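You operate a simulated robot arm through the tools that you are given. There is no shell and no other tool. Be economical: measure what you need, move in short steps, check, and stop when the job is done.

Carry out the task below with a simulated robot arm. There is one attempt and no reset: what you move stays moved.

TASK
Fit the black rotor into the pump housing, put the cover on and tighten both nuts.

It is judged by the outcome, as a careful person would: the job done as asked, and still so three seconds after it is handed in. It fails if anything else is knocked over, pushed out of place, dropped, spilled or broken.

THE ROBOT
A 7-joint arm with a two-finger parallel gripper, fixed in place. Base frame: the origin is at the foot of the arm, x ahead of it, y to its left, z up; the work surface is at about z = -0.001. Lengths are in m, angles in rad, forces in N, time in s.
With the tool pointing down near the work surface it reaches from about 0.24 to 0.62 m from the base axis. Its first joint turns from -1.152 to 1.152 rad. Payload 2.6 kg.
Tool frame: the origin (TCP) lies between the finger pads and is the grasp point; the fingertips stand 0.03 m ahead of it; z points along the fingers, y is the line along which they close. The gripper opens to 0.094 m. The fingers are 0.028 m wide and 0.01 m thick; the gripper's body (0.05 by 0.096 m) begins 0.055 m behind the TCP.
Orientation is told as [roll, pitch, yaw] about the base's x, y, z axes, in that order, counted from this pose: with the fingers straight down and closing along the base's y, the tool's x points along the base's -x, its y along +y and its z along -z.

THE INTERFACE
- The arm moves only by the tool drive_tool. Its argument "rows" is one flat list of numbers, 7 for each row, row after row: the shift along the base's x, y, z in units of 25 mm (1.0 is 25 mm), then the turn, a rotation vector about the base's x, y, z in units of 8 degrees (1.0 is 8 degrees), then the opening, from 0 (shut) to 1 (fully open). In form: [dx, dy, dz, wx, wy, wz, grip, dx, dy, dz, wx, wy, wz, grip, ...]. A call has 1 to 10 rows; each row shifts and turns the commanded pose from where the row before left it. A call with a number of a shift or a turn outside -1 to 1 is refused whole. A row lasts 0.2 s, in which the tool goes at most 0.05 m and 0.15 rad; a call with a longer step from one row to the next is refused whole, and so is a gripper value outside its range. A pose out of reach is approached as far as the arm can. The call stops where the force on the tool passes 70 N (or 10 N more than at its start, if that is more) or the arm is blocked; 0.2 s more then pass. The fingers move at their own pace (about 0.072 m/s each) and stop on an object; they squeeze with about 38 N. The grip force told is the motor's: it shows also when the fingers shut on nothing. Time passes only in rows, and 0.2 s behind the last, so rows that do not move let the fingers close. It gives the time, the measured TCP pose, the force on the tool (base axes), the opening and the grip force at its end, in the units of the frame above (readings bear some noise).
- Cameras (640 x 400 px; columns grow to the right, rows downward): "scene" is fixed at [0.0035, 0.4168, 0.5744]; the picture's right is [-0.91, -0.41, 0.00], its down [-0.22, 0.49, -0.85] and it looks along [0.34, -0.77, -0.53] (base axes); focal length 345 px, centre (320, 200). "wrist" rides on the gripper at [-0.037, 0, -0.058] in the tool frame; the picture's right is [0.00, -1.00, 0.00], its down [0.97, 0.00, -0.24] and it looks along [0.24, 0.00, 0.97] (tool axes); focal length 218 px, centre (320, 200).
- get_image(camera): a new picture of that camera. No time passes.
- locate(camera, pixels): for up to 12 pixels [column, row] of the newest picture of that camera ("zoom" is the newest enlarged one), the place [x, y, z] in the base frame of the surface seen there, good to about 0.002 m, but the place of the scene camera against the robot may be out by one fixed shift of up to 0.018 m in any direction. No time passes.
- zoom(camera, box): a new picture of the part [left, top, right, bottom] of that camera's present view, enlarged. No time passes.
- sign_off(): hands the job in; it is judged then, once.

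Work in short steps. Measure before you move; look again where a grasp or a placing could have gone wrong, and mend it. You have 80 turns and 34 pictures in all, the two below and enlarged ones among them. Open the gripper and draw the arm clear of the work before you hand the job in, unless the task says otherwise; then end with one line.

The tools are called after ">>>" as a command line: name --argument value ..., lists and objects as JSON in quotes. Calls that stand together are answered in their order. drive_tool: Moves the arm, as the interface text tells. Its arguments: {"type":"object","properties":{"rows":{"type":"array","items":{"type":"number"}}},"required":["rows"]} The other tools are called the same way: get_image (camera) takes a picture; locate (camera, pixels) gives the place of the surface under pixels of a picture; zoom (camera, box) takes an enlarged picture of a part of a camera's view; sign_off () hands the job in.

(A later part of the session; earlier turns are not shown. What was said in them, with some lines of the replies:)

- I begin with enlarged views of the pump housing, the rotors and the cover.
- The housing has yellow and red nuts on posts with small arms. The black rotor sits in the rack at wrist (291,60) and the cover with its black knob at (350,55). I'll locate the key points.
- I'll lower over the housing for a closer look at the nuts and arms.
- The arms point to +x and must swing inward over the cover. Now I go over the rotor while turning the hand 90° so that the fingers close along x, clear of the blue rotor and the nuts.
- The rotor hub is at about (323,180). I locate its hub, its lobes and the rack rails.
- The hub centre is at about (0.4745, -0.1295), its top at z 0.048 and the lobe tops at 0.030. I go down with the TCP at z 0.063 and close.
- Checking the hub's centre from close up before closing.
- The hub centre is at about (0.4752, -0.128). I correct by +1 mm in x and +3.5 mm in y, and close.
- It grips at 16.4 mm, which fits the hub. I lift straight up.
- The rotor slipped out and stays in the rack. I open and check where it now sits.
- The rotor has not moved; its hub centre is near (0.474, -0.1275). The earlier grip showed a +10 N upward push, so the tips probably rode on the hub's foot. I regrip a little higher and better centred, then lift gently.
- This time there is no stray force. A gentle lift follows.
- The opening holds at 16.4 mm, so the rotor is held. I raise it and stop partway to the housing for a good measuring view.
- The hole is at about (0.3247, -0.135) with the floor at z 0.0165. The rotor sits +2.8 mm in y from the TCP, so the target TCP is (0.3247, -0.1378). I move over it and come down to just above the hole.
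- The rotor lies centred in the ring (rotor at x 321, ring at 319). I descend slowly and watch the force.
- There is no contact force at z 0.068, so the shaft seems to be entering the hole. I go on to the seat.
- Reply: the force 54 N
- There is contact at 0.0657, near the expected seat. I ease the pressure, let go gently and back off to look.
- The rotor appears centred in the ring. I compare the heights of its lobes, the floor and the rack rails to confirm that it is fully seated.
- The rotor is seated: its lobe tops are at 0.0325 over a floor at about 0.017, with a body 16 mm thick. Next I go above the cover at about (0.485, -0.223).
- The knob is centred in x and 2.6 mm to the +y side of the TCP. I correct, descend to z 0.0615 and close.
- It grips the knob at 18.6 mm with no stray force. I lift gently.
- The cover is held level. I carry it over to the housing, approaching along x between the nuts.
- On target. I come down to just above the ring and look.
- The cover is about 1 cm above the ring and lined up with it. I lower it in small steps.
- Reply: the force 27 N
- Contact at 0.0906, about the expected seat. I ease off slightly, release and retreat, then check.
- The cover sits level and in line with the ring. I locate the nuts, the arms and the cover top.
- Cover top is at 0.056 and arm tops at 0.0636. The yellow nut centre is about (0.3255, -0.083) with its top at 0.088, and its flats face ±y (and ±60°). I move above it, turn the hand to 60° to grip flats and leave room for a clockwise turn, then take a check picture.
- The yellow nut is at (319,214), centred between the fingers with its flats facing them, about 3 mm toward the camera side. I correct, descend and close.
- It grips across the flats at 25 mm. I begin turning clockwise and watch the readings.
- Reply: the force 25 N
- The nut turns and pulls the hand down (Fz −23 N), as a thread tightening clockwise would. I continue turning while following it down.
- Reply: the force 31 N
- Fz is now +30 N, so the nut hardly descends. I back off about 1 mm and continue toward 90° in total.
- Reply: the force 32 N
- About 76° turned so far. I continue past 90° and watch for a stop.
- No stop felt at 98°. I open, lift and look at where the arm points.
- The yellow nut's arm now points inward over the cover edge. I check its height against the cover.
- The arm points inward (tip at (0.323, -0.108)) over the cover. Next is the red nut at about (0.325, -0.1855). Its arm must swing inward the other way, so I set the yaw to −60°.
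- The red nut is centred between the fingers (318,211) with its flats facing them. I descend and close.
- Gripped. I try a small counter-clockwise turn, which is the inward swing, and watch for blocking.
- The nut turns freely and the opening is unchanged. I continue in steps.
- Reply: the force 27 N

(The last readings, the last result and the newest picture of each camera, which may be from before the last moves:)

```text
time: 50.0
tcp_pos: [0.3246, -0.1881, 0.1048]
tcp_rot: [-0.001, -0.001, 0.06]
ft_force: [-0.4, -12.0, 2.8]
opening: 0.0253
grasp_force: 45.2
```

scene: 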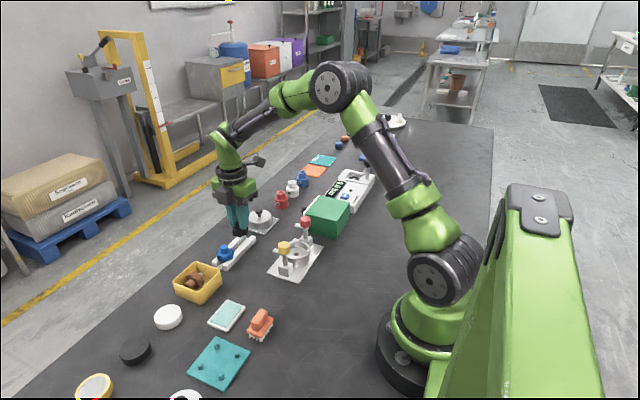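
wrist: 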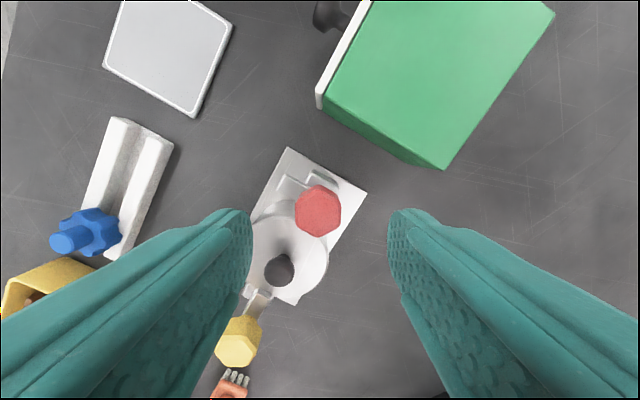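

>>> drive_tool --rows '[0, 0, 0, 0, 0, 0.8, 0, 0, 0, 0, 0, 0, 0.8, 0, 0, 0, 0, 0, 0, 0.8, 0, 0, 0, 0, 0, 0, 0.9, 0, 0, 0, 0, 0, 0, 0, 0]'

>>> drive_tool --rows '[0, 0, 0, 0, 0, 0.8, 0, 0, 0, 0, 0, 0, 0.3, 0, 0, 0, 0, 0, 0, 0, 0]'

```text
time: 51.2
tcp_pos: [0.3253, -0.1881, 0.1058]
tcp_rot: [-0.003, 0.0, 0.522]
ft_force: [10.7, -14.1, -8.3]
opening: 0.0253
grasp_force: 44.8
```

```text
time: 52.0
tcp_pos: [0.3242, -0.1896, 0.1051]
tcp_rot: [0.001, 0.0, 0.669]
ft_force: [-2.3, -10.2, 1.2]
opening: 0.0255
grasp_force: 44.7
```

No stop is felt at 98°. I press a further 10° to feel for an end stop; the arm stays over the cover either way.

>>> drive_tool --rows '[0, 0, 0, 0, 0, 0.6, 0, 0, 0, 0, 0, 0, 0.6, 0, 0, 0, 0, 0, 0, 0, 0]'

```text
time: 52.8
tcp_pos: [0.3269, -0.1861, 0.1051]
tcp_rot: [-0.002, -0.001, 0.842]
ft_force: [-6.1, -2.1, 23.2]
opening: 0.0253
grasp_force: 44.9
```

I release, lift and use the last picture to see both arms.

>>> drive_tool --rows '[0, 0, 0, 0, 0, 0, 0.3, 0, 0, 0, 0, 0, 0, 0.45, 0, 0, 0, 0, 0, 0, 0.6, 0, 0, 0.8, 0, 0, 0, 0.6, 0, 0, 0.9, 0, 0, 0, 0.6, 0, 0.5, 0.9, 0, 0, 0, 0.6, 0, 0.5, 0, 0, 0, 0, 0.8, 0, 0, 0, 0, 0, 0, 0.8]'

>>> zoom --camera "wrist" --box '[210, 80, 430, 280]'

```text
time: 54.6
tcp_pos: [0.3247, -0.1621, 0.169]
tcp_rot: [-0.001, 0.001, 0.84]
ft_force: [-0.3, 0.2, 0.7]
opening: 0.0751
grasp_force: 0.0
```

```text
2.00 times, centred on (320, 180) of wrist
```

zoom: 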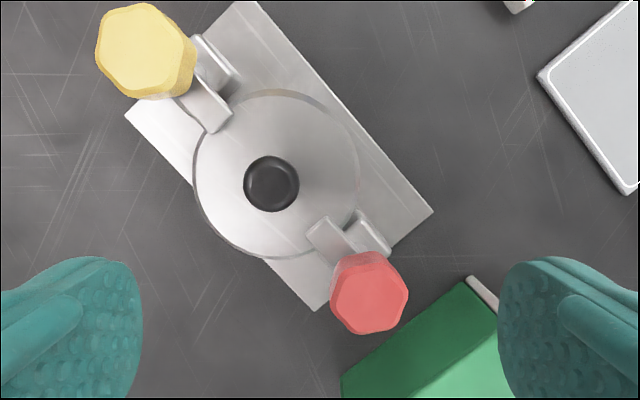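

>>> locate --camera "zoom" --pixels '[[325, 235], [340, 250], [312, 236], [330, 220], [345, 240], [340, 258], [215, 118], [205, 100], [208, 128], [228, 112], [368, 290], [140, 50]]'

```text
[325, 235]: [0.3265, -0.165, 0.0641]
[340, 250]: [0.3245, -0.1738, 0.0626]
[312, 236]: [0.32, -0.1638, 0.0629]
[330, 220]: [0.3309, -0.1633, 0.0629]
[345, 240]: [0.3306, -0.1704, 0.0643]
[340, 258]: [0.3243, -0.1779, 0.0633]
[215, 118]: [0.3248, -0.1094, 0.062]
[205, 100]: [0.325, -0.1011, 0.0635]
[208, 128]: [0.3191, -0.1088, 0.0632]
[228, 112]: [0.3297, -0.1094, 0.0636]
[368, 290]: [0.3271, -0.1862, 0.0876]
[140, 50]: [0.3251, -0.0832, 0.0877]
```

Both arms point exactly inward (tips at (0.325, -0.164) and (0.324, -0.109)), though the hand turned 98° and 108°. Both nuts therefore reached their 90° stops with the arms over the cover. I open fully, draw the arm clear and hand in.

>>> drive_tool --rows '[0, 0, 0.9, 0, 0, 0, 1, 0, 0, 0.9, 0, 0, 0, 1, 0, 0, 0.9, 0, 0, 0, 1, 0, 0, 0.9, 0, 0, 0, 1, 0, 0, 0.9, 0, 0, 0, 1, 0, 0, 0.9, 0, 0, 0, 1]'

>>> sign_off

```text
time: 56.0
tcp_pos: [0.3252, -0.1612, 0.3052]
tcp_rot: [0.0, 0.0, 0.84]
ft_force: [-0.5, 0.1, 0.1]
opening: 0.0941
grasp_force: 0.0
```

```text
The job is handed in.
```

The black rotor is seated in the pump housing, the cover is on, and both nuts are turned until their clamp arms lie over the cover; I inferred their 90° stops from the last picture, as I never felt them. The job is handed in.
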